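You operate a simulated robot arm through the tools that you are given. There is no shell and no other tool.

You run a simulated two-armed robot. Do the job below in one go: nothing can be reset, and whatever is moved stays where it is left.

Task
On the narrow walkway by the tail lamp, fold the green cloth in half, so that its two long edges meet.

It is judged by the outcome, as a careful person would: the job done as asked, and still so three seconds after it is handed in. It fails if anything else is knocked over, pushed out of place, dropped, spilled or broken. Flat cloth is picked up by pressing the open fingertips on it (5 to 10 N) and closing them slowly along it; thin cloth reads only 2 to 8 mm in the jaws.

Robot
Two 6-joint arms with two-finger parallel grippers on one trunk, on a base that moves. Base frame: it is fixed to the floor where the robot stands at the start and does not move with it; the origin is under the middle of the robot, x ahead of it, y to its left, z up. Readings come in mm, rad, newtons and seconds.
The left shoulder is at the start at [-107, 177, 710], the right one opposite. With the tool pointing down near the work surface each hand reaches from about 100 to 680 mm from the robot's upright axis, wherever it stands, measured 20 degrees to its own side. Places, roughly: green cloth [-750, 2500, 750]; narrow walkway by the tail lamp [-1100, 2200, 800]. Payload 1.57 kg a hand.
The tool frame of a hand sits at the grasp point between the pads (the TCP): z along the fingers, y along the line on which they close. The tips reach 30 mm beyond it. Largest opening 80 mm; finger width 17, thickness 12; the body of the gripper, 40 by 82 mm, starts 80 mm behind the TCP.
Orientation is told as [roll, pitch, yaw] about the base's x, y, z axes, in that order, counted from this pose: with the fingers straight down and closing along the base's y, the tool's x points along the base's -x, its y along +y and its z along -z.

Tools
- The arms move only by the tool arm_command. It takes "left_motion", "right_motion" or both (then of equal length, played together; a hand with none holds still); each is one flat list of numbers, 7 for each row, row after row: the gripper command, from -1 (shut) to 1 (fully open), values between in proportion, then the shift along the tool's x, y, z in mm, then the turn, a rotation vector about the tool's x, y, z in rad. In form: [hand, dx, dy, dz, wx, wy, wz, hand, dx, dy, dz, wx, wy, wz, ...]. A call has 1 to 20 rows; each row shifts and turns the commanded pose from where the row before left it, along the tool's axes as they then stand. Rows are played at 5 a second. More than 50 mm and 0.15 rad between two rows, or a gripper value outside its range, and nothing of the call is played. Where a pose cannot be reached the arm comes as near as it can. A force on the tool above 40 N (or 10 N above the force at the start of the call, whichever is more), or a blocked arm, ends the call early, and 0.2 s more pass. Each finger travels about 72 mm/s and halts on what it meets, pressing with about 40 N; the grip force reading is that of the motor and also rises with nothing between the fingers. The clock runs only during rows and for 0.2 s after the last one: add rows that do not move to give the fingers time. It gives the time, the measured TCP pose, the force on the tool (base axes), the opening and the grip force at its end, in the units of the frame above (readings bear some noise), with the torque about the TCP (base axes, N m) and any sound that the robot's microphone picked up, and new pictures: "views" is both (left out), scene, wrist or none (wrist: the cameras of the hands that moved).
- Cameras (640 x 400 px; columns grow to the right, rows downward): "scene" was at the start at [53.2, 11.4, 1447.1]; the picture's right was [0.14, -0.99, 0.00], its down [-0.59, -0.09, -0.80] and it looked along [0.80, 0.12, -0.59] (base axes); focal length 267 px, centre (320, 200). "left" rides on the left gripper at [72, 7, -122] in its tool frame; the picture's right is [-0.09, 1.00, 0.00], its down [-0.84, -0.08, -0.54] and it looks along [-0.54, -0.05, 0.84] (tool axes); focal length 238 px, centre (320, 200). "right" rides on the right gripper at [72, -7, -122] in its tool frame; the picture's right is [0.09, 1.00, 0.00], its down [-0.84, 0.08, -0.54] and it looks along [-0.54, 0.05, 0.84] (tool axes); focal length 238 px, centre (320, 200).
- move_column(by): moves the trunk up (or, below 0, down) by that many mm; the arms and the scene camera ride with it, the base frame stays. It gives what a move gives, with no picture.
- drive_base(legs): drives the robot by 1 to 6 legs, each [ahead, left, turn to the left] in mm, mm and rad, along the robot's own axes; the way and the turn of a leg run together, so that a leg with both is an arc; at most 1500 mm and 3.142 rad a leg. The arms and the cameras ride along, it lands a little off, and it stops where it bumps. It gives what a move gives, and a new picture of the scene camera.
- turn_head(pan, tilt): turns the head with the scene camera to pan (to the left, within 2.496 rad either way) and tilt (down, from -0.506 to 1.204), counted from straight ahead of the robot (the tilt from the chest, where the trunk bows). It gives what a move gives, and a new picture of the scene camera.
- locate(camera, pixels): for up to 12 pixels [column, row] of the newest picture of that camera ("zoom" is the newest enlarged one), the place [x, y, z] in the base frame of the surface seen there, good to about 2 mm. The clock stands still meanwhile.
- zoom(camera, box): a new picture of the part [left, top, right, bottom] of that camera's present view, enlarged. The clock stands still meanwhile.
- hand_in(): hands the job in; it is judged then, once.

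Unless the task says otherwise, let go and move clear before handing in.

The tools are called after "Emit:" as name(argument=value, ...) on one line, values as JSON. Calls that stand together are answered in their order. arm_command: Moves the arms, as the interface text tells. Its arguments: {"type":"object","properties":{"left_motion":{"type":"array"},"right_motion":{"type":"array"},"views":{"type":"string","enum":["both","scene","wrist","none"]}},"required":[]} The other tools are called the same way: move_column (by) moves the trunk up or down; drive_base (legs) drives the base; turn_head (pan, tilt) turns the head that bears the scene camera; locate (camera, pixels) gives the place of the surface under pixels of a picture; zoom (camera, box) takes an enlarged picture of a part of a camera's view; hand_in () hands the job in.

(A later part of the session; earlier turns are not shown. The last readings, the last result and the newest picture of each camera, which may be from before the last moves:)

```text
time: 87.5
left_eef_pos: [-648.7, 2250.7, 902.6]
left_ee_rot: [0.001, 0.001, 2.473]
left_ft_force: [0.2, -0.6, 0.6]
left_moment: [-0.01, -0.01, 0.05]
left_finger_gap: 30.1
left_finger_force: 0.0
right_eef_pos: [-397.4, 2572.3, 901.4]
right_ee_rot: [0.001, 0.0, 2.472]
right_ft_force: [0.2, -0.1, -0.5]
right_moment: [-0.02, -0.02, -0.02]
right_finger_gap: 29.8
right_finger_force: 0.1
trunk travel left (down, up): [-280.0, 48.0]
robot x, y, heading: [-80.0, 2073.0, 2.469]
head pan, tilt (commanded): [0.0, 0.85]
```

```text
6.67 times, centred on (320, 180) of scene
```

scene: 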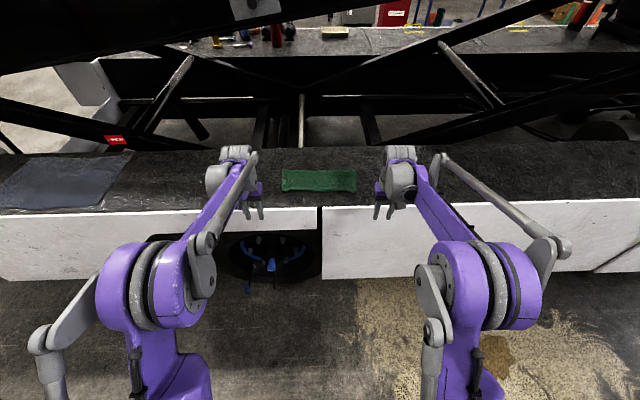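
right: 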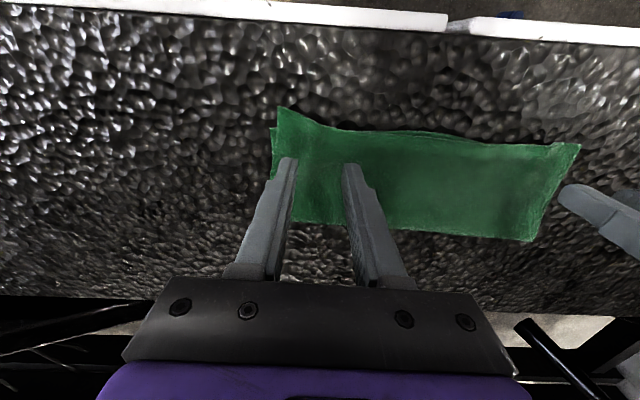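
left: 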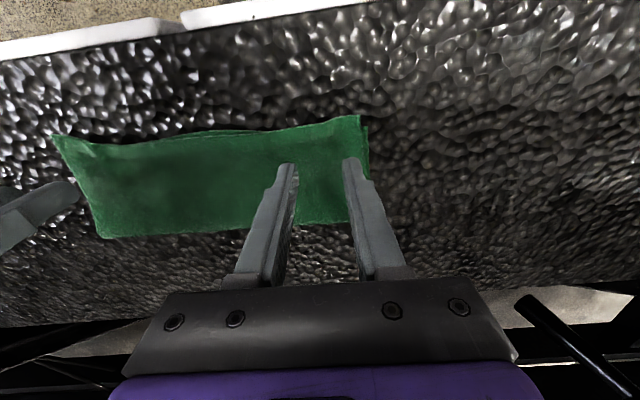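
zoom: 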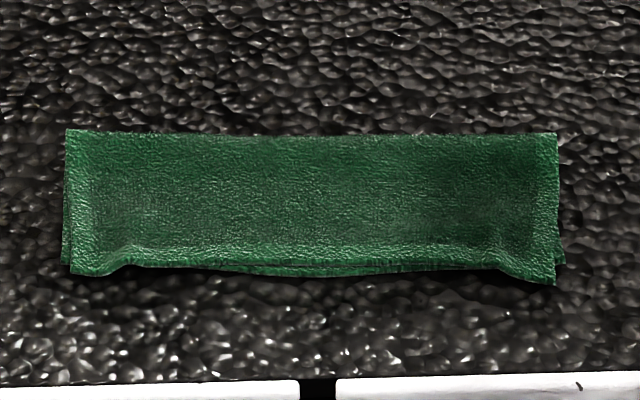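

The fold looks neat: lower corners at (63,262) and (564,262), upper corners at (73,274) and (555,284), with the lower edge just peeking at (320,271). I'll measure corners and the crease height.

Emit:
locate(camera="zoom", pixels=[[75, 271], [552, 281], [65, 258], [562, 260], [320, 262], [320, 271], [70, 133], [552, 138], [200, 138], [320, 138], [440, 138], [320, 200]])

```text
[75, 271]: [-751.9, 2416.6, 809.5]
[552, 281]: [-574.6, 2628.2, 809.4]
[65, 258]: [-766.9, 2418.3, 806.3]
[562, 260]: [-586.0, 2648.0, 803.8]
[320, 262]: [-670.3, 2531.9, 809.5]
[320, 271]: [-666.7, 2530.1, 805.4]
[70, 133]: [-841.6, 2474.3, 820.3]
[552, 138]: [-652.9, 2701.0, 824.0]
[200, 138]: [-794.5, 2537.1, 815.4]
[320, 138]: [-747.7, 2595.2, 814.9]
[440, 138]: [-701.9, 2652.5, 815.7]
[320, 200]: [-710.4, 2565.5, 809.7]
```

The middle matches within 4 mm, left corner is ~13 mm over and the right corner ~21 mm over. I'll correct the right corner with one more small pinch-and-shift: bring the right hand back in line and drive forward.

Emit:
arm_command(right_motion=[-0.5, 0, 20, 0, 0, 0, 0, -0.5, 0, 20, 0, 0, 0, 0, -0.5, 0, 20, 0, 0, 0, 0, -0.5, 0, 20, 0, 0, 0, 0, -0.5, 0, 0, 0, 0, 0, 0], views="none")

Emit:
drive_base(legs=[[170, 0, 0]])

Emit:
arm_command(right_motion=[-0.5, 0, 0, 0, 0, 0, 0], views="wrist")

```text
time: 88.7
left_eef_pos: [-647.7, 2252.7, 901.7]
left_ee_rot: [-0.001, 0.001, 2.472]
left_ft_force: [-0.2, -0.3, 0.0]
left_moment: [-0.02, -0.02, 0.0]
left_finger_gap: 29.9
left_finger_force: 0.0
right_eef_pos: [-446.1, 2508.2, 902.0]
right_ee_rot: [0.0, 0.0, 2.471]
right_ft_force: [-0.4, -0.5, 0.6]
right_moment: [-0.03, -0.05, 0.02]
right_finger_gap: 20.0
right_finger_force: 0.1
trunk travel left (down, up): [-280.0, 48.0]
robot x, y, heading: [-77.1, 2067.7, 2.473]
head pan, tilt (commanded): [0.0, 0.85]
```

```text
time: 90.1
left_eef_pos: [-780.6, 2358.0, 901.4]
left_ee_rot: [0.002, -0.001, 2.469]
left_ft_force: [-0.3, -0.5, -0.7]
left_moment: [-0.03, 0.0, 0.0]
left_finger_gap: 30.0
left_finger_force: 0.2
right_eef_pos: [-578.2, 2612.7, 900.9]
right_ee_rot: [-0.001, 0.0, 2.471]
right_ft_force: [0.2, -0.8, 0.6]
right_moment: [-0.01, -0.02, 0.03]
right_finger_gap: 20.1
right_finger_force: 0.0
trunk travel left (down, up): [-280.0, 48.0]
robot x, y, heading: [-211.5, 2172.3, 2.469]
head pan, tilt (commanded): [0.0, 0.85]
```

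scene: 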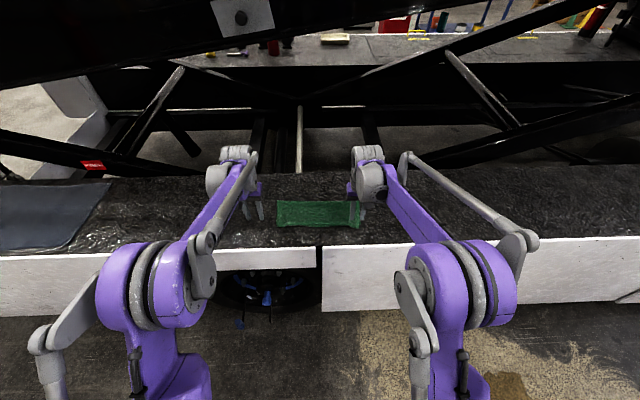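

```text
time: 90.5
left_eef_pos: [-779.7, 2358.2, 901.4]
left_ee_rot: [0.002, 0.001, 2.47]
left_ft_force: [0.3, -0.1, 0.4]
left_moment: [0.02, -0.02, -0.01]
left_finger_gap: 30.1
left_finger_force: 0.0
right_eef_pos: [-577.3, 2613.0, 901.3]
right_ee_rot: [0.0, -0.001, 2.47]
right_ft_force: [0.5, 0.4, -0.6]
right_moment: [-0.01, -0.01, 0.0]
right_finger_gap: 20.0
right_finger_force: 0.1
trunk travel left (down, up): [-280.0, 48.0]
robot x, y, heading: [-214.2, 2171.6, 2.467]
head pan, tilt (commanded): [0.0, 0.85]
```

right: 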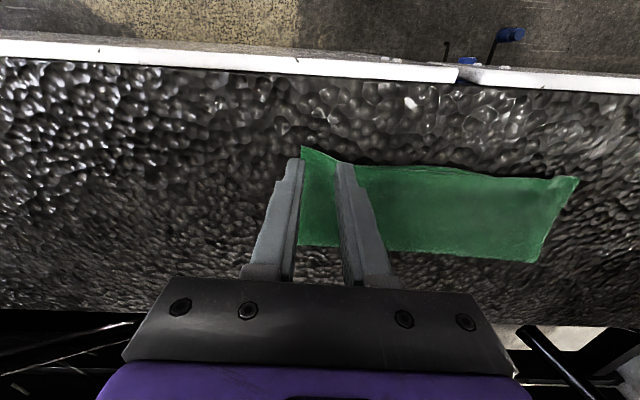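

I'll locate the right corner of the upper layer and its edge in the wrist picture to place the pinch.

Emit:
locate(camera="right", pixels=[[304, 151], [315, 155], [325, 159], [335, 162], [362, 168], [400, 170], [307, 175], [320, 180]])

```text
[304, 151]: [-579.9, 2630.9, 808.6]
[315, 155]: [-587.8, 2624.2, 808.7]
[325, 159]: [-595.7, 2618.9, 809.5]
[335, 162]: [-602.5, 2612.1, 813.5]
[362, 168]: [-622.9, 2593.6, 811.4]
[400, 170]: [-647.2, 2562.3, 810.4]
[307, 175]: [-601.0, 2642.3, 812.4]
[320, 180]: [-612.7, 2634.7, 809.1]
```

The right corner's overhang is ~17–20 mm at the tip, shrinking to ~10 mm at 40 mm in. I'll place the right hand over it (opening 20 mm) and descend close.

Emit:
arm_command(right_motion=[-0.5, -7.1, 1.6, 0, 0, 0, 0, -0.5, -7.1, 1.6, 0, 0, 0, 0, -0.5, -7.2, 1.7, 0, 0, 0, 0, -0.5, 0, 0, 20, 0, 0, 0, -0.5, 0, 0, 20, 0, 0, 0, -0.5, 0, 0, 15, 0, 0, 0, -0.5, 0, 0, 5, 0, 0, 0, -0.5, 0, 0, 0, 0, 0, 0], views="wrist")

```text
time: 92.3
left_eef_pos: [-781.1, 2357.7, 900.1]
left_ee_rot: [-0.002, 0.0, 2.471]
left_ft_force: [0.5, 0.0, -0.7]
left_moment: [0.01, -0.03, -0.01]
left_finger_gap: 30.0
left_finger_force: 0.1
right_eef_pos: [-596.8, 2622.5, 841.3]
right_ee_rot: [0.001, 0.0, 2.469]
right_ft_force: [0.6, 0.1, -1.0]
right_moment: [-0.01, 0.0, 0.0]
right_finger_gap: 19.8
right_finger_force: 0.1
trunk travel left (down, up): [-280.0, 48.0]
robot x, y, heading: [-212.9, 2170.7, 2.473]
head pan, tilt (commanded): [0.0, 0.85]
```

right: 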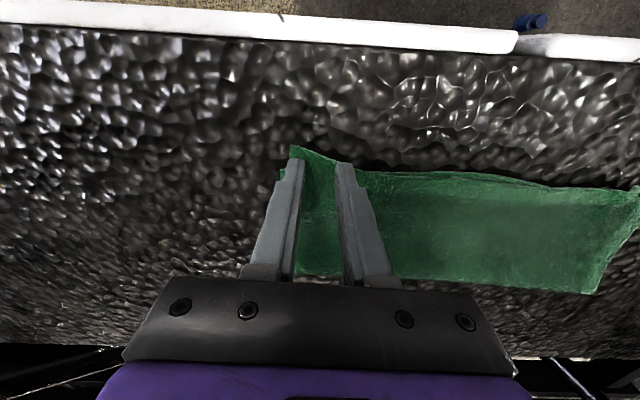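

The right tips are at (293,162) and (343,165), right behind the corner (290,148). I'll press down to contact.

Emit:
arm_command(right_motion=[-0.5, 0, 0, 3, 0, 0, 0, -0.5, 0, 0, 2, 0, 0, 0, -0.5, 0, 0, 1.5, 0, 0, 0, -0.5, 0, 0, 0.8, 0, 0, 0, -0.5, 0, 0, 0, 0, 0, 0], views="none")

```text
time: 93.5
left_eef_pos: [-780.7, 2357.6, 901.7]
left_ee_rot: [0.002, 0.0, 2.47]
left_ft_force: [0.3, 0.1, 0.1]
left_moment: [0.0, 0.01, 0.06]
left_finger_gap: 30.2
left_finger_force: 0.1
right_eef_pos: [-596.3, 2623.6, 834.6]
right_ee_rot: [-0.001, -0.002, 2.469]
right_ft_force: [-3.5, 3.3, 12.5]
right_moment: [0.11, 0.19, -0.04]
right_finger_gap: 19.5
right_finger_force: 0.0
trunk travel left (down, up): [-280.0, 48.0]
robot x, y, heading: [-209.4, 2169.4, 2.466]
head pan, tilt (commanded): [0.0, 0.85]
```

12.5 N is a bit much; I'll ease 0.6 mm and close slowly.

Emit:
arm_command(right_motion=[-0.5, 0, 0, -0.6, 0, 0, 0, -0.56, 0, 0, 0, 0, 0, 0, -0.62, 0, 0, 0, 0, 0, 0, -0.68, 0, 0, 0, 0, 0, 0, -0.74, 0, 0, 0, 0, 0, 0, -0.8, 0, 0, 0, 0, 0, 0, -0.86, 0, 0, 0, 0, 0, 0, -0.92, 0, 0, 0, 0, 0, 0, -0.97, 0, 0, 0, 0, 0, 0, -1, 0, 0, 0, 0, 0, 0, -1, 0, 0, 0, 0, 0, 0, -1, 0, 0, 0, 0, 0, 0], views="wrist")

Emit:
zoom(camera="right", box=[220, 100, 460, 250])

```text
time: 96.1
left_eef_pos: [-779.3, 2357.9, 902.6]
left_ee_rot: [-0.001, 0.0, 2.471]
left_ft_force: [0.2, 1.1, 0.3]
left_moment: [-0.02, 0.01, 0.0]
left_finger_gap: 30.1
left_finger_force: 0.2
right_eef_pos: [-597.3, 2621.3, 835.9]
right_ee_rot: [0.001, 0.0, 2.47]
right_ft_force: [1.6, -3.0, 7.6]
right_moment: [-0.07, 0.0, 0.01]
right_finger_gap: 3.1
right_finger_force: 23.9
trunk travel left (down, up): [-280.0, 48.0]
robot x, y, heading: [-217.4, 2175.7, 2.471]
head pan, tilt (commanded): [0.0, 0.85]
```

right: 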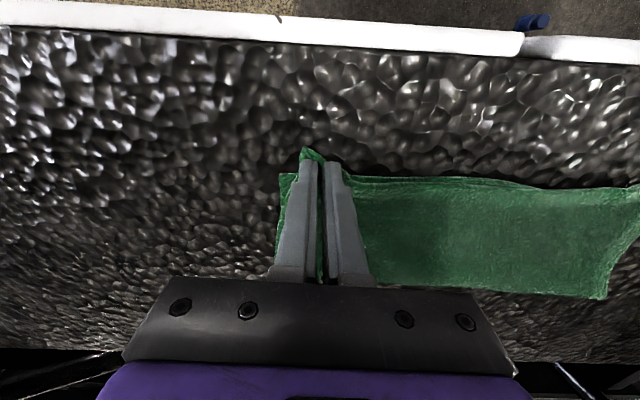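

```text
2.67 times, centred on (340, 175) of right
```

zoom: 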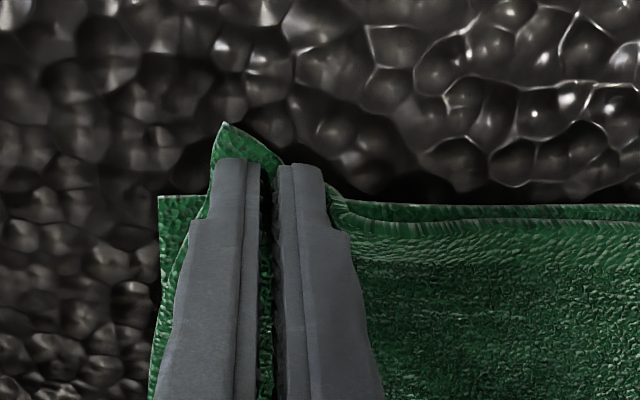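

The upper corner is gripped (3.1 mm) and the lower corner stays visible (zoom (160,197)). I'll lift 8 mm and look.

Emit:
arm_command(right_motion=[-1, 0, 0, -2, 0, 0, 0, -1, 0, 0, -3, 0, 0, 0, -1, 0, 0, -3, 0, 0, 0, -1, 0, 0, 0, 0, 0, 0], views="wrist")

Emit:
zoom(camera="right", box=[220, 100, 460, 250])

```text
time: 97.1
left_eef_pos: [-781.2, 2359.5, 901.5]
left_ee_rot: [0.001, -0.001, 2.471]
left_ft_force: [-0.7, -0.3, -0.2]
left_moment: [0.02, -0.01, -0.05]
left_finger_gap: 29.9
left_finger_force: 0.1
right_eef_pos: [-596.8, 2622.4, 843.3]
right_ee_rot: [0.0, -0.001, 2.47]
right_ft_force: [-0.4, -1.0, -1.0]
right_moment: [0.02, -0.03, 0.0]
right_finger_gap: 3.0
right_finger_force: 24.1
trunk travel left (down, up): [-280.0, 48.0]
robot x, y, heading: [-214.3, 2170.3, 2.469]
head pan, tilt (commanded): [0.0, 0.85]
```

right: 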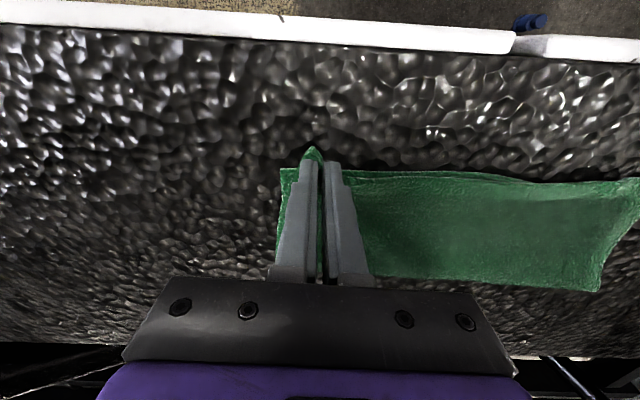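

```text
2.67 times, centred on (340, 175) of right
```

zoom: 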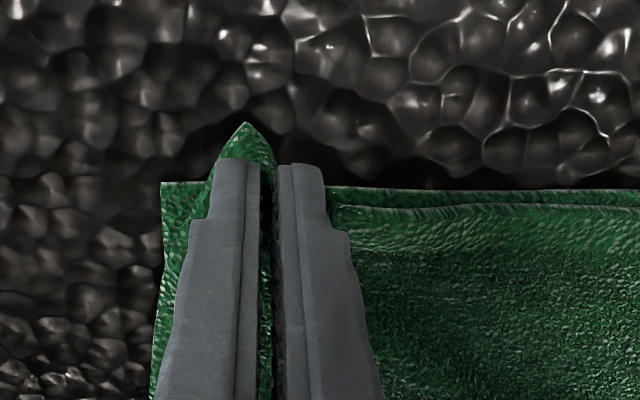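

Only the upper corner has lifted. I'll shift it 9 mm forward and 6 mm outward, lower it, and open slowly.

Emit:
arm_command(right_motion=[-1, -3, -2, 0, 0, 0, 0, -1, -3, -2, 0, 0, 0, 0, -1, -3, -2, 0, 0, 0, 0, -1, 0, 0, 2, 0, 0, 0, -1, 0, 0, 1.5, 0, 0, 0, -0.92, 0, 0, 0, 0, 0, 0, -0.84, 0, 0, 0, 0, 0, 0, -0.76, 0, 0, 0, 0, 0, 0, -0.68, 0, 0, 0, 0, 0, 0, -0.6, 0, 0, 0, 0, 0, 0, -0.5, 0, 0, 0, 0, 0, 0, -0.4, 0, 0, 0, 0, 0, 0, -0.4, 0, 0, 0, 0, 0, 0], views="wrist")

Emit:
zoom(camera="right", box=[220, 100, 460, 250])

```text
time: 99.9
left_eef_pos: [-780.5, 2357.5, 900.8]
left_ee_rot: [0.0, -0.001, 2.47]
left_ft_force: [0.3, -0.8, -0.3]
left_moment: [0.0, -0.01, 0.0]
left_finger_gap: 30.1
left_finger_force: 0.0
right_eef_pos: [-600.5, 2633.2, 839.2]
right_ee_rot: [-0.001, -0.001, 2.47]
right_ft_force: [0.1, 0.7, -0.4]
right_moment: [0.0, 0.0, -0.01]
right_finger_gap: 23.8
right_finger_force: 0.0
trunk travel left (down, up): [-280.0, 48.0]
robot x, y, heading: [-212.8, 2175.3, 2.47]
head pan, tilt (commanded): [0.0, 0.85]
```

right: 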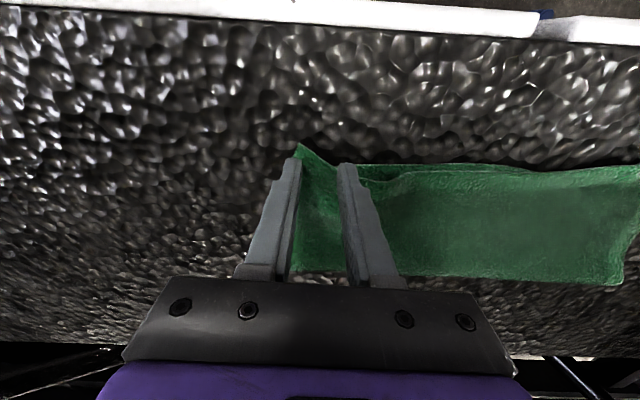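

```text
2.67 times, centred on (340, 175) of right
```

zoom: 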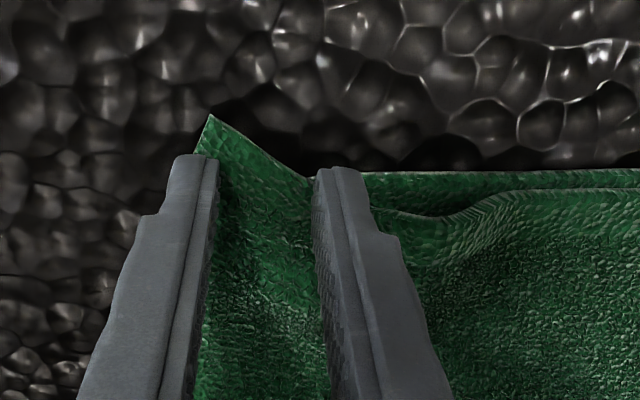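

Released; the corner now sits closer over the lower one. I'll raise the right hand and view.

Emit:
arm_command(right_motion=[-0.4, 0, 0, -5, 0, 0, 0, -0.4, 0, 0, -15, 0, 0, 0, -0.4, 0, 0, -20, 0, 0, 0, -0.4, 0, 0, -20, 0, 0, 0, -0.4, 0, 0, 0, 0, 0, 0], views="wrist")

Emit:
zoom(camera="right", box=[240, 80, 620, 280])

```text
time: 101.1
left_eef_pos: [-780.4, 2358.7, 901.8]
left_ee_rot: [-0.001, -0.001, 2.469]
left_ft_force: [0.0, 0.3, -0.3]
left_moment: [0.0, -0.01, -0.03]
left_finger_gap: 29.8
left_finger_force: 0.1
right_eef_pos: [-600.8, 2634.0, 898.5]
right_ee_rot: [-0.001, 0.0, 2.47]
right_ft_force: [0.2, -0.6, 0.1]
right_moment: [-0.03, 0.0, 0.02]
right_finger_gap: 24.1
right_finger_force: 0.2
trunk travel left (down, up): [-280.0, 48.0]
robot x, y, heading: [-213.4, 2169.9, 2.468]
head pan, tilt (commanded): [0.0, 0.85]
```

right: 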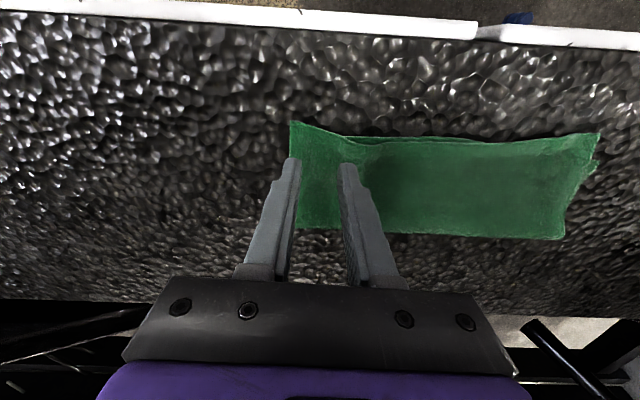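

```text
1.68 times, centred on (430, 180) of right
```

zoom: 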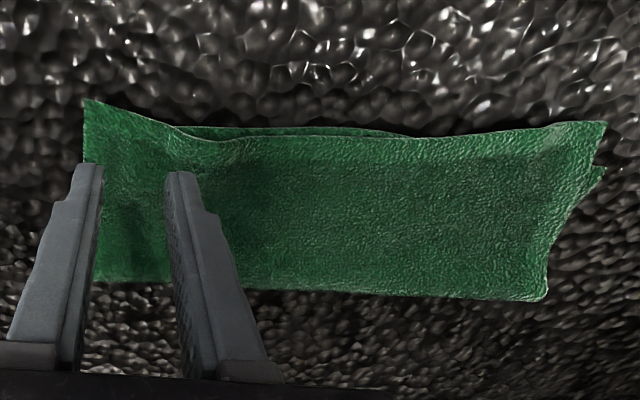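

The right side looks aligned now. I'll back off and check everything with the scene camera.

Emit:
drive_base(legs=[[-200, 0, 0]])

Emit:
arm_command(right_motion=[-0.4, 0, -25, 0, 0, 0, 0, -0.4, 0, -25, 0, 0, 0, 0, -0.4, 0, -25, 0, 0, 0, 0, -0.4, 0, -25, 0, 0, 0, 0, -0.4, 0, 0, 0, 0, 0, 0], views="scene")

Emit:
zoom(camera="scene", box=[272, 150, 368, 210])

```text
time: 102.7
left_eef_pos: [-623.5, 2233.2, 901.8]
left_ee_rot: [0.0, 0.0, 2.471]
left_ft_force: [0.0, -0.8, -0.6]
left_moment: [-0.02, 0.02, -0.01]
left_finger_gap: 29.8
left_finger_force: 0.1
right_eef_pos: [-443.9, 2507.0, 898.5]
right_ee_rot: [0.0, -0.001, 2.473]
right_ft_force: [0.3, 0.4, 0.2]
right_moment: [0.0, 0.01, -0.01]
right_finger_gap: 24.1
right_finger_force: 0.1
trunk travel left (down, up): [-280.0, 48.0]
robot x, y, heading: [-53.8, 2043.8, 2.469]
head pan, tilt (commanded): [0.0, 0.85]
```

scene: 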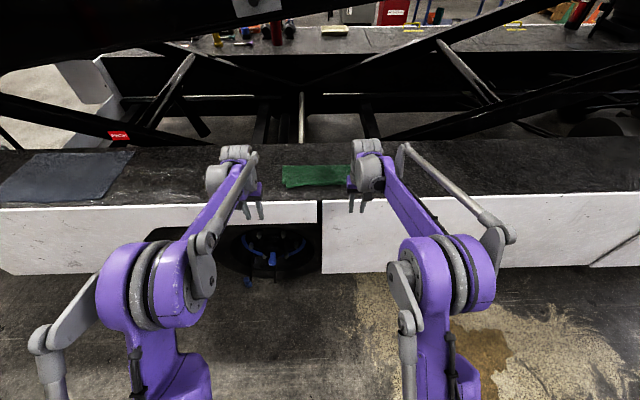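

```text
time: 103.9
left_eef_pos: [-623.1, 2231.8, 901.1]
left_ee_rot: [0.001, 0.0, 2.472]
left_ft_force: [-0.3, -0.5, 0.2]
left_moment: [0.01, 0.01, 0.01]
left_finger_gap: 29.9
left_finger_force: 0.1
right_eef_pos: [-380.3, 2586.6, 898.9]
right_ee_rot: [-0.001, 0.0, 2.47]
right_ft_force: [-0.3, -0.2, 0.9]
right_moment: [-0.01, 0.0, -0.06]
right_finger_gap: 23.9
right_finger_force: 0.0
trunk travel left (down, up): [-280.0, 48.0]
robot x, y, heading: [-57.2, 2044.9, 2.473]
head pan, tilt (commanded): [0.0, 0.85]
```

scene: 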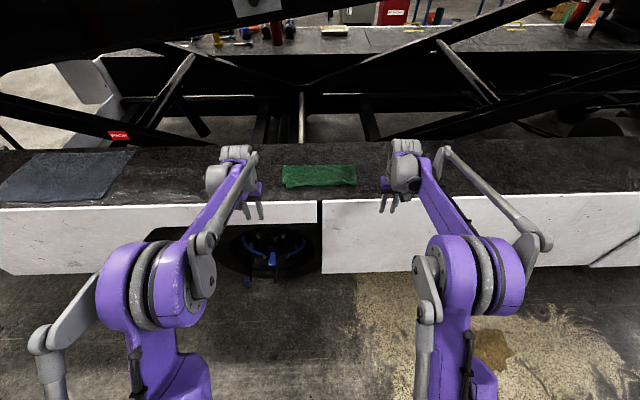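

```text
6.67 times, centred on (320, 180) of scene
```

zoom: 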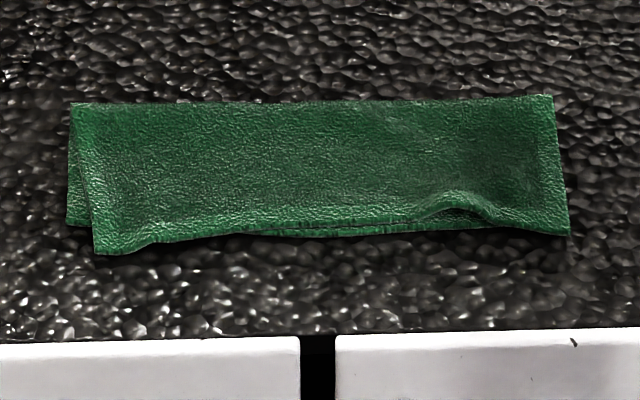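

The right corner now coincides, but the upper layer swung: the left lower corner (68,222) shows beyond the upper-left corner (97,252). I'll measure.

Emit:
locate(camera="zoom", pixels=[[99, 249], [71, 219], [566, 230], [160, 238], [240, 230], [320, 228], [330, 234], [420, 215], [480, 214], [78, 107], [548, 99], [320, 106]])

```text
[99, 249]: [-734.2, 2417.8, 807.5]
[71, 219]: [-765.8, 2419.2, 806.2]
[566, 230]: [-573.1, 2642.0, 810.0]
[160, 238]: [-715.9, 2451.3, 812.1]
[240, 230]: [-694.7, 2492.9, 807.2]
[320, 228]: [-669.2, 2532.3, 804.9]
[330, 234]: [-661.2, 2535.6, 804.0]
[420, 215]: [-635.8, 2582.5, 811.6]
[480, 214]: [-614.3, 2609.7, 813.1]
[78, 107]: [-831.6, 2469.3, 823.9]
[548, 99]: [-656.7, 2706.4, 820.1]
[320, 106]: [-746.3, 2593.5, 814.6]
```

The left corner is now ~25 mm over and 18 mm inward, the right within ~14 mm. I'll redo the left with the right hand pinning the cloth down so that it can't swing: bring the hands in, then drive forward.

Emit:
arm_command(left_motion=[-0.25, 0, -21, 0, 0, 0, 0, -0.25, 0, -21, 0, 0, 0, 0, -0.25, 0, -21, 0, 0, 0, 0, -0.25, 0, -21, 0, 0, 0, 0, -0.25, 0, -21, 0, 0, 0, 0, -0.25, 0, 0, 0, 0, 0, 0], right_motion=[-1, 0, 24, 0, 0, 0, 0, -1, 0, 24, 0, 0, 0, 0, -1, 0, 24, 0, 0, 0, 0, -1, 0, 24, 0, 0, 0, 0, -1, 0, 24, 0, 0, 0, 0, -1, 0, 0, 0, 0, 0, 0], views="none")

Emit:
drive_base(legs=[[195, 0, 0]])

Emit:
arm_command(left_motion=[-0.25, 0, 0, 0, 0, 0, 0], right_motion=[-1, 0, 0, 0, 0, 0, 0], views="wrist")

```text
time: 105.3
left_eef_pos: [-557.5, 2315.9, 901.7]
left_ee_rot: [0.0, -0.002, 2.471]
left_ft_force: [0.5, -0.1, -0.7]
left_moment: [0.0, 0.04, 0.02]
left_finger_gap: 30.0
left_finger_force: 0.1
right_eef_pos: [-456.6, 2490.9, 898.7]
right_ee_rot: [0.001, -0.001, 2.47]
right_ft_force: [-0.8, -0.7, -0.2]
right_moment: [0.01, 0.0, 0.02]
right_finger_gap: 0.0
right_finger_force: 21.1
trunk travel left (down, up): [-280.0, 48.0]
robot x, y, heading: [-55.8, 2049.0, 2.471]
head pan, tilt (commanded): [0.0, 0.85]
```

```text
time: 106.9
left_eef_pos: [-708.9, 2435.2, 901.8]
left_ee_rot: [0.0, -0.001, 2.469]
left_ft_force: [-0.3, -0.4, 0.2]
left_moment: [-0.04, 0.0, 0.03]
left_finger_gap: 30.1
left_finger_force: 0.0
right_eef_pos: [-607.2, 2612.4, 898.4]
right_ee_rot: [-0.001, 0.001, 2.469]
right_ft_force: [0.1, 0.6, 0.4]
right_moment: [0.02, -0.01, 0.0]
right_finger_gap: 0.2
right_finger_force: 21.4
trunk travel left (down, up): [-280.0, 48.0]
robot x, y, heading: [-207.3, 2165.7, 2.469]
head pan, tilt (commanded): [0.0, 0.85]
```

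scene: 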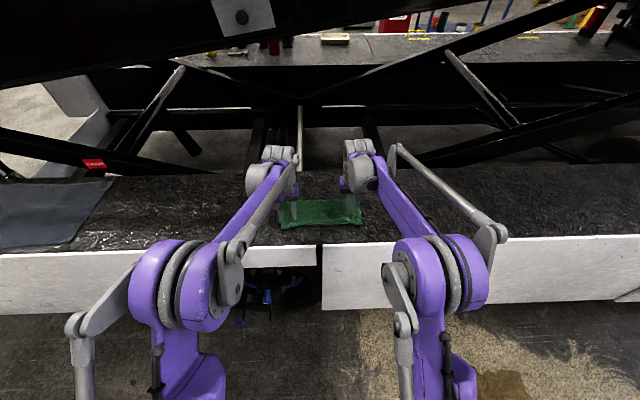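

```text
time: 107.3
left_eef_pos: [-707.6, 2434.4, 901.8]
left_ee_rot: [0.0, 0.0, 2.471]
left_ft_force: [0.4, -0.6, -0.3]
left_moment: [0.01, -0.01, -0.02]
left_finger_gap: 29.9
left_finger_force: 0.1
right_eef_pos: [-606.3, 2613.1, 899.5]
right_ee_rot: [0.0, 0.0, 2.471]
right_ft_force: [-1.3, 0.8, 0.0]
right_moment: [-0.01, 0.04, -0.01]
right_finger_gap: 0.0
right_finger_force: 21.4
trunk travel left (down, up): [-280.0, 48.0]
robot x, y, heading: [-208.1, 2167.6, 2.469]
head pan, tilt (commanded): [0.0, 0.85]
```

right: 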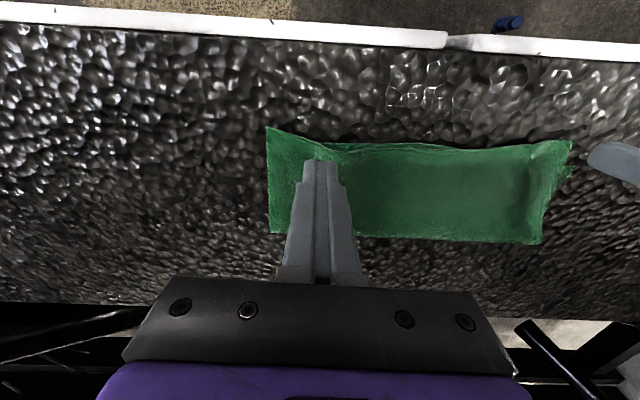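
left: 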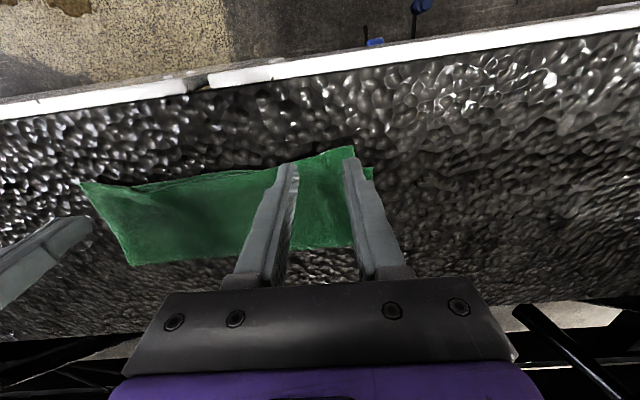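

The left corner (352,148) overhangs the lower corner (371,170). I'll position the left hand for the pinch and the closed right hand over the right part of the cloth, and descend.

Emit:
arm_command(left_motion=[-0.25, -8.1, 0.3, 0, 0, 0, 0, -0.25, -8.1, 0.3, 0, 0, 0, 0, -0.25, -8.2, 0.2, 0, 0, 0, 0, -0.25, 0, 0, 20, 0, 0, 0, -0.25, 0, 0, 20, 0, 0, 0, -0.25, 0, 0, 15, 0, 0, 0, -0.25, 0, 0, 0, 0, 0, 0], right_motion=[-1, -10.2, -0.2, 0, 0, 0, 0, -1, -10.2, -0.2, 0, 0, 0, 0, -1, -10.2, -0.1, 0, 0, 0, 0, -1, 0, 0, 20, 0, 0, 0, -1, 0, 0, 20, 0, 0, 0, -1, 0, 0, 12, 0, 0, 0, -1, 0, 0, 0, 0, 0, 0], views="wrist")

```text
time: 108.9
left_eef_pos: [-729.3, 2450.1, 845.8]
left_ee_rot: [0.0, -0.001, 2.47]
left_ft_force: [-0.3, 0.1, 0.0]
left_moment: [0.04, -0.01, -0.01]
left_finger_gap: 29.8
left_finger_force: 0.0
right_eef_pos: [-630.6, 2631.2, 846.1]
right_ee_rot: [-0.001, -0.001, 2.47]
right_ft_force: [0.2, -0.4, 0.0]
right_moment: [-0.04, 0.02, 0.02]
right_finger_gap: 0.0
right_finger_force: 21.3
trunk travel left (down, up): [-280.0, 48.0]
robot x, y, heading: [-207.1, 2167.1, 2.473]
head pan, tilt (commanded): [0.0, 0.85]
```

right: 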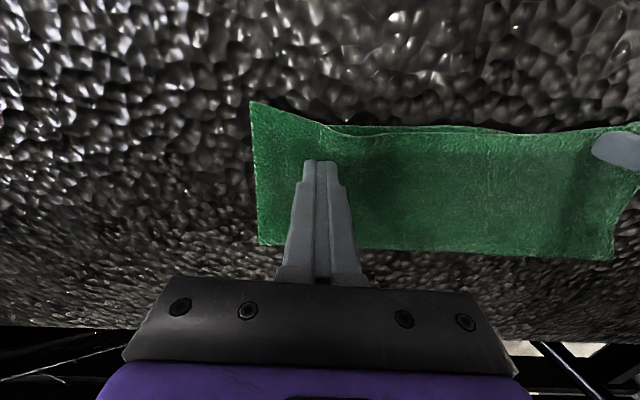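
left: 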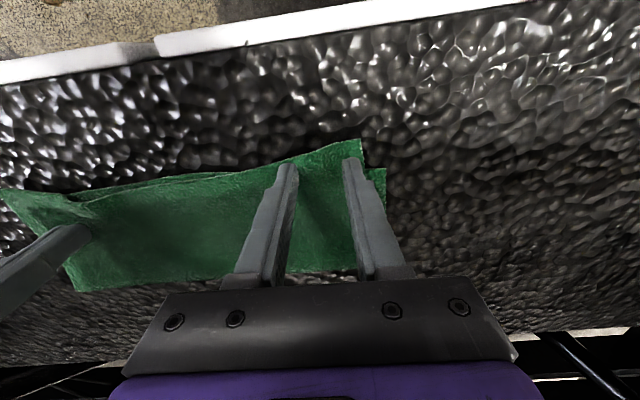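

Both hands are over their spots. I'll bring both to contact: the right to pin, the left to press for the pinch.

Emit:
arm_command(left_motion=[-0.25, 0, 0, 4, 0, 0, 0, -0.25, 0, 0, 3, 0, 0, 0, -0.25, 0, 0, 2, 0, 0, 0, -0.25, 0, 0, 1.5, 0, 0, 0, -0.25, 0, 0, 0, 0, 0, 0], right_motion=[-1, 0, 0, 2, 0, 0, 0, -1, 0, 0, 2, 0, 0, 0, -1, 0, 0, 1, 0, 0, 0, -1, 0, 0, 1, 0, 0, 0, -1, 0, 0, 0, 0, 0, 0], views="none")

```text
time: 110.1
left_eef_pos: [-729.6, 2449.7, 836.3]
left_ee_rot: [-0.001, -0.001, 2.469]
left_ft_force: [-0.4, 0.0, 1.2]
left_moment: [0.02, 0.03, 0.02]
left_finger_gap: 30.0
left_finger_force: 0.0
right_eef_pos: [-631.3, 2632.1, 841.0]
right_ee_rot: [0.001, 0.0, 2.469]
right_ft_force: [-1.1, -0.5, 0.3]
right_moment: [0.0, -0.03, 0.02]
right_finger_gap: 0.0
right_finger_force: 20.8
trunk travel left (down, up): [-280.0, 48.0]
robot x, y, heading: [-206.9, 2165.0, 2.467]
head pan, tilt (commanded): [0.0, 0.85]
```

Emit:
arm_command(left_motion=[-0.25, 0, 0, 0.8, 0, 0, 0, -0.25, 0, 0, 0.8, 0, 0, 0, -0.25, 0, 0, 0, 0, 0, 0], right_motion=[-1, 0, 0, 1, 0, 0, 0, -1, 0, 0, 1, 0, 0, 0, -1, 0, 0, 0, 0, 0, 0], views="none")

```text
time: 110.9
left_eef_pos: [-728.3, 2450.9, 834.6]
left_ee_rot: [0.0, -0.001, 2.471]
left_ft_force: [-0.7, 0.1, 4.6]
left_moment: [0.04, 0.04, 0.04]
left_finger_gap: 29.8
left_finger_force: 0.0
right_eef_pos: [-631.4, 2631.0, 838.0]
right_ee_rot: [-0.001, 0.001, 2.47]
right_ft_force: [0.0, 0.0, 0.6]
right_moment: [0.01, 0.01, -0.03]
right_finger_gap: 0.1
right_finger_force: 21.5
trunk travel left (down, up): [-280.0, 48.0]
robot x, y, heading: [-206.7, 2168.1, 2.464]
head pan, tilt (commanded): [0.0, 0.85]
```

The left presses 4.6 N; the right isn't quite on yet. I'll lower the right another 2 mm and the left 0.5 mm.

Emit:
arm_command(left_motion=[-0.25, 0, 0, 0.4, 0, 0, 0, -0.25, 0, 0, 0, 0, 0, 0, -0.25, 0, 0, 0, 0, 0, 0], right_motion=[-1, 0, 0, 1, 0, 0, 0, -1, 0, 0, 0.7, 0, 0, 0, -1, 0, 0, 0, 0, 0, 0], views="none")

```text
time: 111.7
left_eef_pos: [-729.0, 2451.3, 834.8]
left_ee_rot: [0.0, -0.001, 2.47]
left_ft_force: [-2.1, 0.4, 6.6]
left_moment: [0.08, 0.1, 0.0]
left_finger_gap: 30.1
left_finger_force: 0.1
right_eef_pos: [-630.8, 2631.5, 837.3]
right_ee_rot: [-0.001, 0.001, 2.471]
right_ft_force: [0.5, 0.7, 3.2]
right_moment: [0.06, -0.01, -0.03]
right_finger_gap: 0.1
right_finger_force: 21.2
trunk travel left (down, up): [-280.0, 48.0]
robot x, y, heading: [-210.3, 2167.6, 2.472]
head pan, tilt (commanded): [0.0, 0.85]
```

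Left 6.6 N, right 3.2 N. I'll add 0.5 mm on the right and close the left slowly.

Emit:
arm_command(left_motion=[-0.3, 0, 0, 0, 0, 0, 0, -0.36, 0, 0, 0, 0, 0, 0, -0.42, 0, 0, 0, 0, 0, 0, -0.48, 0, 0, 0, 0, 0, 0, -0.54, 0, 0, 0, 0, 0, 0, -0.6, 0, 0, 0, 0, 0, 0, -0.66, 0, 0, 0, 0, 0, 0, -0.72, 0, 0, 0, 0, 0, 0, -0.78, 0, 0, 0, 0, 0, 0, -0.84, 0, 0, 0, 0, 0, 0, -0.9, 0, 0, 0, 0, 0, 0, -0.95, 0, 0, 0, 0, 0, 0, -1, 0, 0, 0, 0, 0, 0, -1, 0, 0, 0, 0, 0, 0, -1, 0, 0, 0, 0, 0, 0], right_motion=[-1, 0, 0, 0.5, 0, 0, 0, -1, 0, 0, 0, 0, 0, 0, -1, 0, 0, 0, 0, 0, 0, -1, 0, 0, 0, 0, 0, 0, -1, 0, 0, 0, 0, 0, 0, -1, 0, 0, 0, 0, 0, 0, -1, 0, 0, 0, 0, 0, 0, -1, 0, 0, 0, 0, 0, 0, -1, 0, 0, 0, 0, 0, 0, -1, 0, 0, 0, 0, 0, 0, -1, 0, 0, 0, 0, 0, 0, -1, 0, 0, 0, 0, 0, 0, -1, 0, 0, 0, 0, 0, 0, -1, 0, 0, 0, 0, 0, 0, -1, 0, 0, 0, 0, 0, 0], views="wrist")

```text
time: 114.9
left_eef_pos: [-728.9, 2451.1, 834.7]
left_ee_rot: [0.001, -0.001, 2.471]
left_ft_force: [1.0, 0.8, 2.9]
left_moment: [0.02, -0.05, -0.03]
left_finger_gap: 3.9
left_finger_force: 24.9
right_eef_pos: [-630.8, 2630.7, 837.2]
right_ee_rot: [0.0, 0.0, 2.47]
right_ft_force: [0.3, -0.5, 2.7]
right_moment: [0.0, 0.01, 0.02]
right_finger_gap: 0.0
right_finger_force: 21.7
trunk travel left (down, up): [-280.0, 48.0]
robot x, y, heading: [-204.3, 2168.6, 2.469]
head pan, tilt (commanded): [0.0, 0.85]
```

right: 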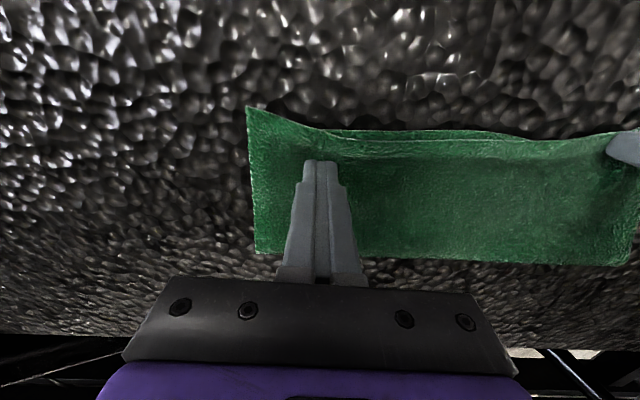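
left: 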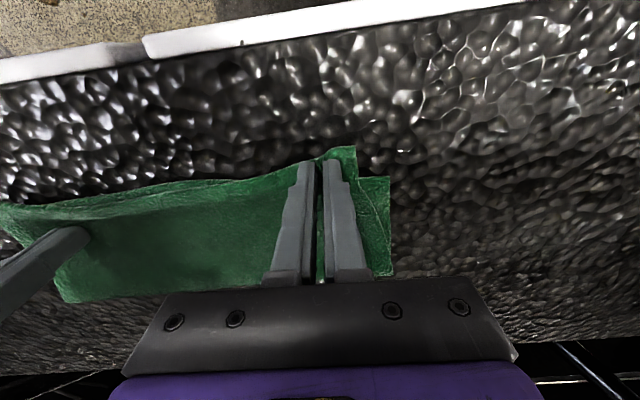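

The left holds the upper layer (3.9 mm). I'll press the right a bit more, lift the left 10 mm, and shift it 16 mm forward and 9 mm outward.

Emit:
arm_command(left_motion=[-1, 0, 0, 0, 0, 0, 0, -1, 0, 0, -3, 0, 0, 0, -1, 0, 0, -4, 0, 0, 0, -1, 0, 0, -3, 0, 0, 0, -1, -4, 2.25, 0, 0, 0, 0, -1, -4, 2.25, 0, 0, 0, 0, -1, -4, 2.25, 0, 0, 0, 0, -1, -4, 2.25, 0, 0, 0, 0, -1, 0, 0, 2, 0, 0, 0, -1, 0, 0, 2, 0, 0, 0, -1, 0, 0, 0, 0, 0, 0], right_motion=[-1, 0, 0, 0.8, 0, 0, 0, -1, 0, 0, 0, 0, 0, 0, -1, 0, 0, 0, 0, 0, 0, -1, 0, 0, 0, 0, 0, 0, -1, 0, 0, 0, 0, 0, 0, -1, 0, 0, 0, 0, 0, 0, -1, 0, 0, 0, 0, 0, 0, -1, 0, 0, 0, 0, 0, 0, -1, 0, 0, 0, 0, 0, 0, -1, 0, 0, 0, 0, 0, 0, -1, 0, 0, 0, 0, 0, 0], views="wrist")

Emit:
zoom(camera="left", box=[20, 100, 420, 300])

```text
time: 117.3
left_eef_pos: [-746.5, 2452.8, 840.7]
left_ee_rot: [0.001, 0.001, 2.47]
left_ft_force: [2.8, 3.6, 0.3]
left_moment: [0.15, -0.07, -0.04]
left_finger_gap: 3.6
left_finger_force: 24.8
right_eef_pos: [-630.7, 2631.4, 836.3]
right_ee_rot: [0.001, 0.0, 2.47]
right_ft_force: [-2.1, -1.4, 6.2]
right_moment: [-0.01, 0.02, -0.01]
right_finger_gap: 0.0
right_finger_force: 21.0
trunk travel left (down, up): [-280.0, 48.0]
robot x, y, heading: [-206.2, 2167.7, 2.473]
head pan, tilt (commanded): [0.0, 0.85]
```

right: 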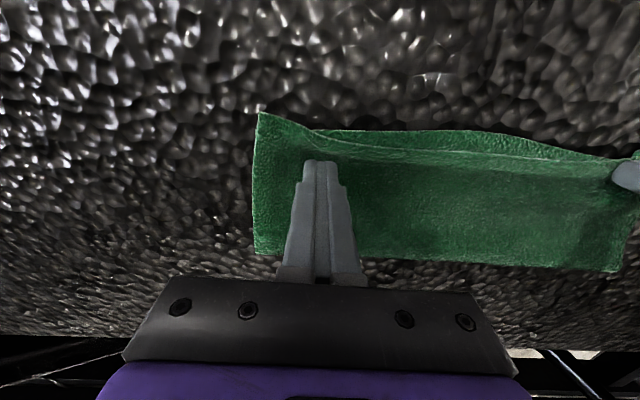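
left: 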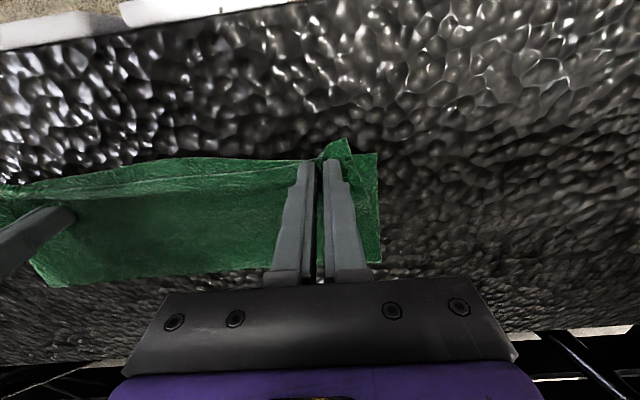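

```text
1.60 times, centred on (220, 200) of left
```

zoom: 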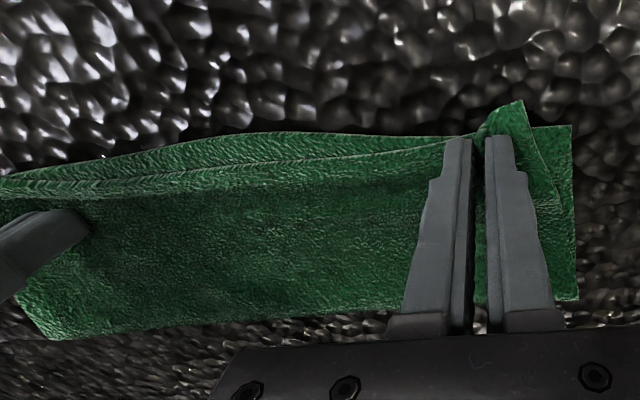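

The left corner is now carried over the lower corner, with ~4.5 N of sideways tension. I'll lower slightly more and open the left slowly while the right still pins.

Emit:
arm_command(left_motion=[-1, 0, 0, 1, 0, 0, 0, -0.92, 0, 0, 0, 0, 0, 0, -0.84, 0, 0, 0, 0, 0, 0, -0.76, 0, 0, 0, 0, 0, 0, -0.68, 0, 0, 0, 0, 0, 0, -0.6, 0, 0, 0, 0, 0, 0, -0.5, 0, 0, 0, 0, 0, 0, -0.4, 0, 0, 0, 0, 0, 0, -0.3, 0, 0, 0, 0, 0, 0, -0.25, 0, 0, 0, 0, 0, 0, -0.25, 0, 0, 0, 0, 0, 0], views="wrist")

Emit:
zoom(camera="left", box=[20, 100, 420, 300])

```text
time: 119.7
left_eef_pos: [-746.4, 2453.0, 839.2]
left_ee_rot: [0.0, 0.001, 2.471]
left_ft_force: [0.9, 0.8, 1.1]
left_moment: [-0.01, 0.03, 0.05]
left_finger_gap: 29.4
left_finger_force: 0.0
right_eef_pos: [-631.2, 2631.6, 836.0]
right_ee_rot: [0.001, -0.001, 2.47]
right_ft_force: [-0.6, 1.0, 5.3]
right_moment: [0.01, -0.02, -0.02]
right_finger_gap: 0.0
right_finger_force: 21.6
trunk travel left (down, up): [-280.0, 48.0]
robot x, y, heading: [-206.7, 2168.5, 2.466]
head pan, tilt (commanded): [0.0, 0.85]
```

left: 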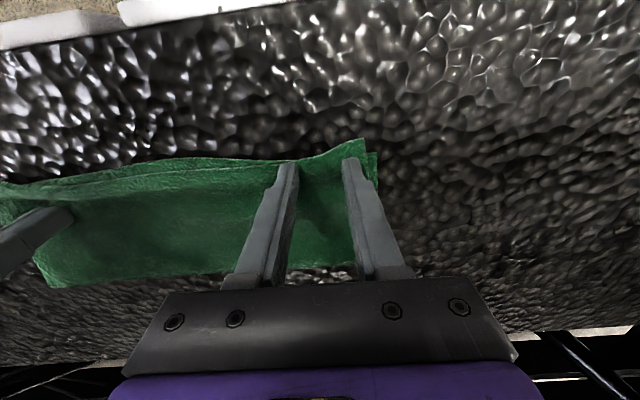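

```text
1.60 times, centred on (220, 200) of left
```

zoom: 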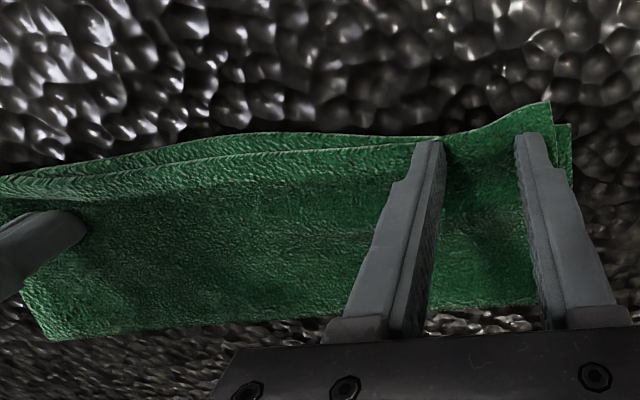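

The left corner now lies close to the lower one. I'll raise the left first, then the right, straight up.

Emit:
arm_command(left_motion=[-0.25, 0, 0, -5, 0, 0, 0, -0.25, 0, 0, -15, 0, 0, 0, -0.25, 0, 0, -20, 0, 0, 0, -0.25, 0, 0, -20, 0, 0, 0, -0.25, 0, 0, 0, 0, 0, 0, -0.25, 0, 0, 0, 0, 0, 0, -0.25, 0, 0, 0, 0, 0, 0, -0.25, 0, 0, 0, 0, 0, 0, -0.25, 0, 0, 0, 0, 0, 0], right_motion=[-1, 0, 0, 0, 0, 0, 0, -1, 0, 0, 0, 0, 0, 0, -1, 0, 0, 0, 0, 0, 0, -1, 0, 0, 0, 0, 0, 0, -1, 0, 0, -3, 0, 0, 0, -1, 0, 0, -12, 0, 0, 0, -1, 0, 0, -20, 0, 0, 0, -1, 0, 0, -20, 0, 0, 0, -1, 0, 0, 0, 0, 0, 0], views="wrist")

```text
time: 121.7
left_eef_pos: [-747.8, 2452.9, 899.5]
left_ee_rot: [-0.001, 0.001, 2.469]
left_ft_force: [-1.0, -0.6, -0.5]
left_moment: [-0.01, -0.02, 0.0]
left_finger_gap: 29.8
left_finger_force: 0.1
right_eef_pos: [-630.8, 2632.8, 892.8]
right_ee_rot: [-0.001, 0.001, 2.47]
right_ft_force: [-0.2, 0.4, -0.2]
right_moment: [0.01, 0.01, -0.01]
right_finger_gap: 0.1
right_finger_force: 21.1
trunk travel left (down, up): [-280.0, 48.0]
robot x, y, heading: [-208.3, 2168.3, 2.47]
head pan, tilt (commanded): [0.0, 0.85]
```

right: 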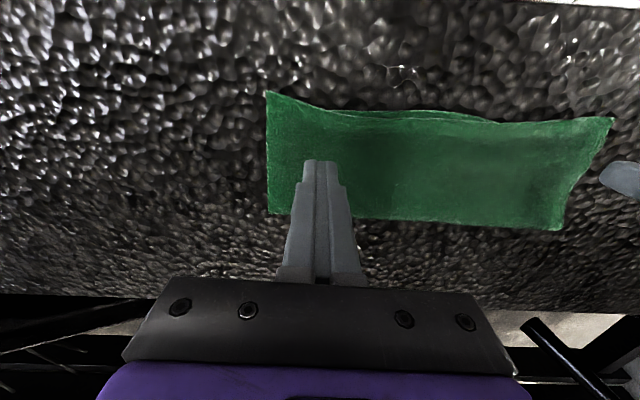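
left: 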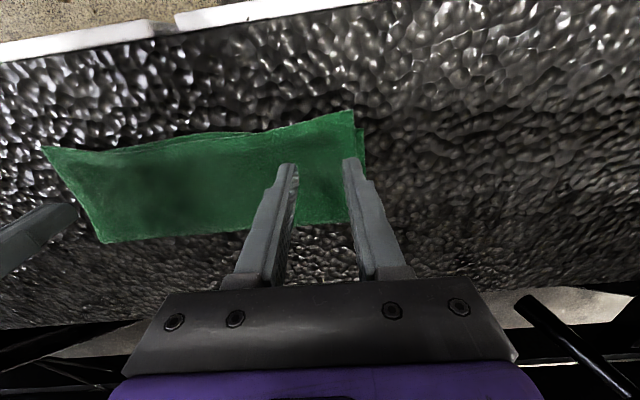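

Both wrist pictures show the edges nearly coincident. I'll back off 200 mm, spread the hands, and measure again.

Emit:
drive_base(legs=[[-200, 0, 0]])

Emit:
arm_command(left_motion=[-0.25, 0, 25, 0, 0, 0, 0, -0.25, 0, 25, 0, 0, 0, 0, -0.25, 0, 25, 0, 0, 0, 0, -0.25, 0, 25, 0, 0, 0, 0, -0.25, 0, 0, 0, 0, 0, 0], right_motion=[-1, 0, -25, 0, 0, 0, 0, -1, 0, -25, 0, 0, 0, 0, -1, 0, -25, 0, 0, 0, 0, -1, 0, -25, 0, 0, 0, 0, -1, 0, 0, 0, 0, 0, 0], views="scene")

Emit:
zoom(camera="scene", box=[272, 150, 368, 210])

```text
time: 123.3
left_eef_pos: [-591.4, 2329.6, 900.3]
left_ee_rot: [0.0, -0.001, 2.47]
left_ft_force: [0.0, 0.2, 0.2]
left_moment: [0.0, 0.01, -0.03]
left_finger_gap: 29.8
left_finger_force: 0.0
right_eef_pos: [-473.3, 2509.2, 892.0]
right_ee_rot: [0.0, 0.001, 2.47]
right_ft_force: [0.1, -0.8, -0.6]
right_moment: [0.01, 0.0, 0.03]
right_finger_gap: 0.0
right_finger_force: 21.0
trunk travel left (down, up): [-280.0, 48.0]
robot x, y, heading: [-54.4, 2044.6, 2.47]
head pan, tilt (commanded): [0.0, 0.85]
```

scene: 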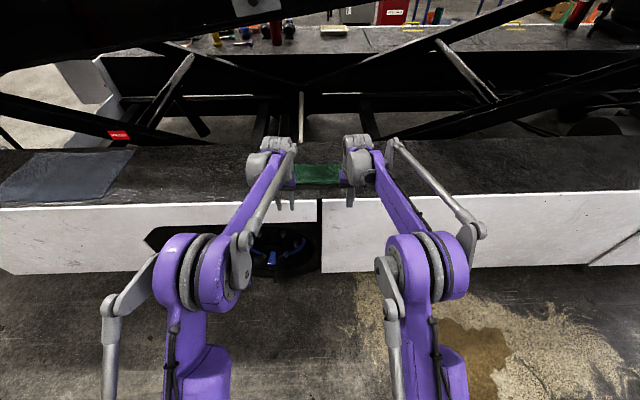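

```text
time: 124.5
left_eef_pos: [-654.9, 2252.5, 899.8]
left_ee_rot: [0.0, 0.002, 2.47]
left_ft_force: [-0.5, 0.0, -0.9]
left_moment: [-0.05, -0.01, -0.03]
left_finger_gap: 30.2
left_finger_force: 0.1
right_eef_pos: [-411.7, 2587.9, 891.0]
right_ee_rot: [0.0, 0.0, 2.469]
right_ft_force: [0.8, 0.3, 0.1]
right_moment: [0.02, 0.01, 0.01]
right_finger_gap: 0.0
right_finger_force: 20.8
trunk travel left (down, up): [-280.0, 48.0]
robot x, y, heading: [-51.4, 2043.8, 2.47]
head pan, tilt (commanded): [0.0, 0.85]
```

scene: 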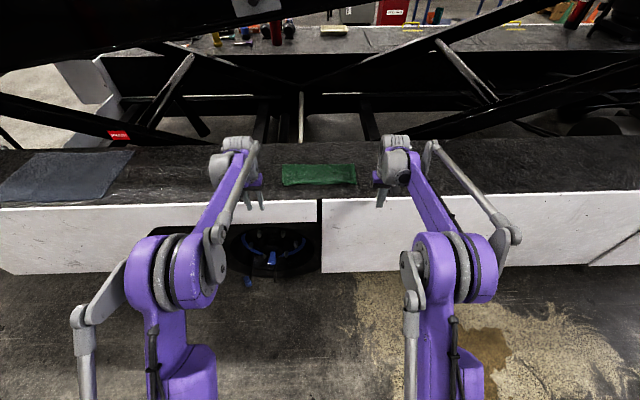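

```text
6.67 times, centred on (320, 180) of scene
```

zoom: 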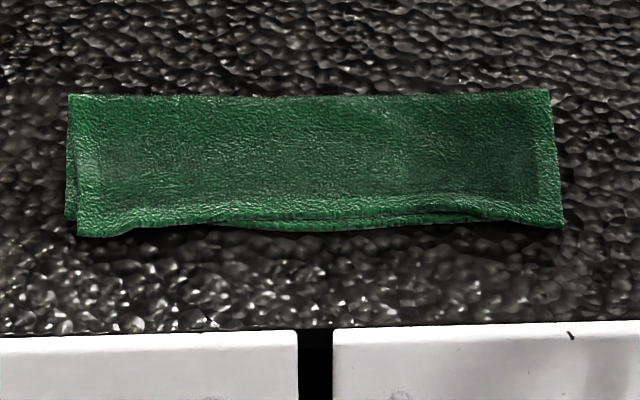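

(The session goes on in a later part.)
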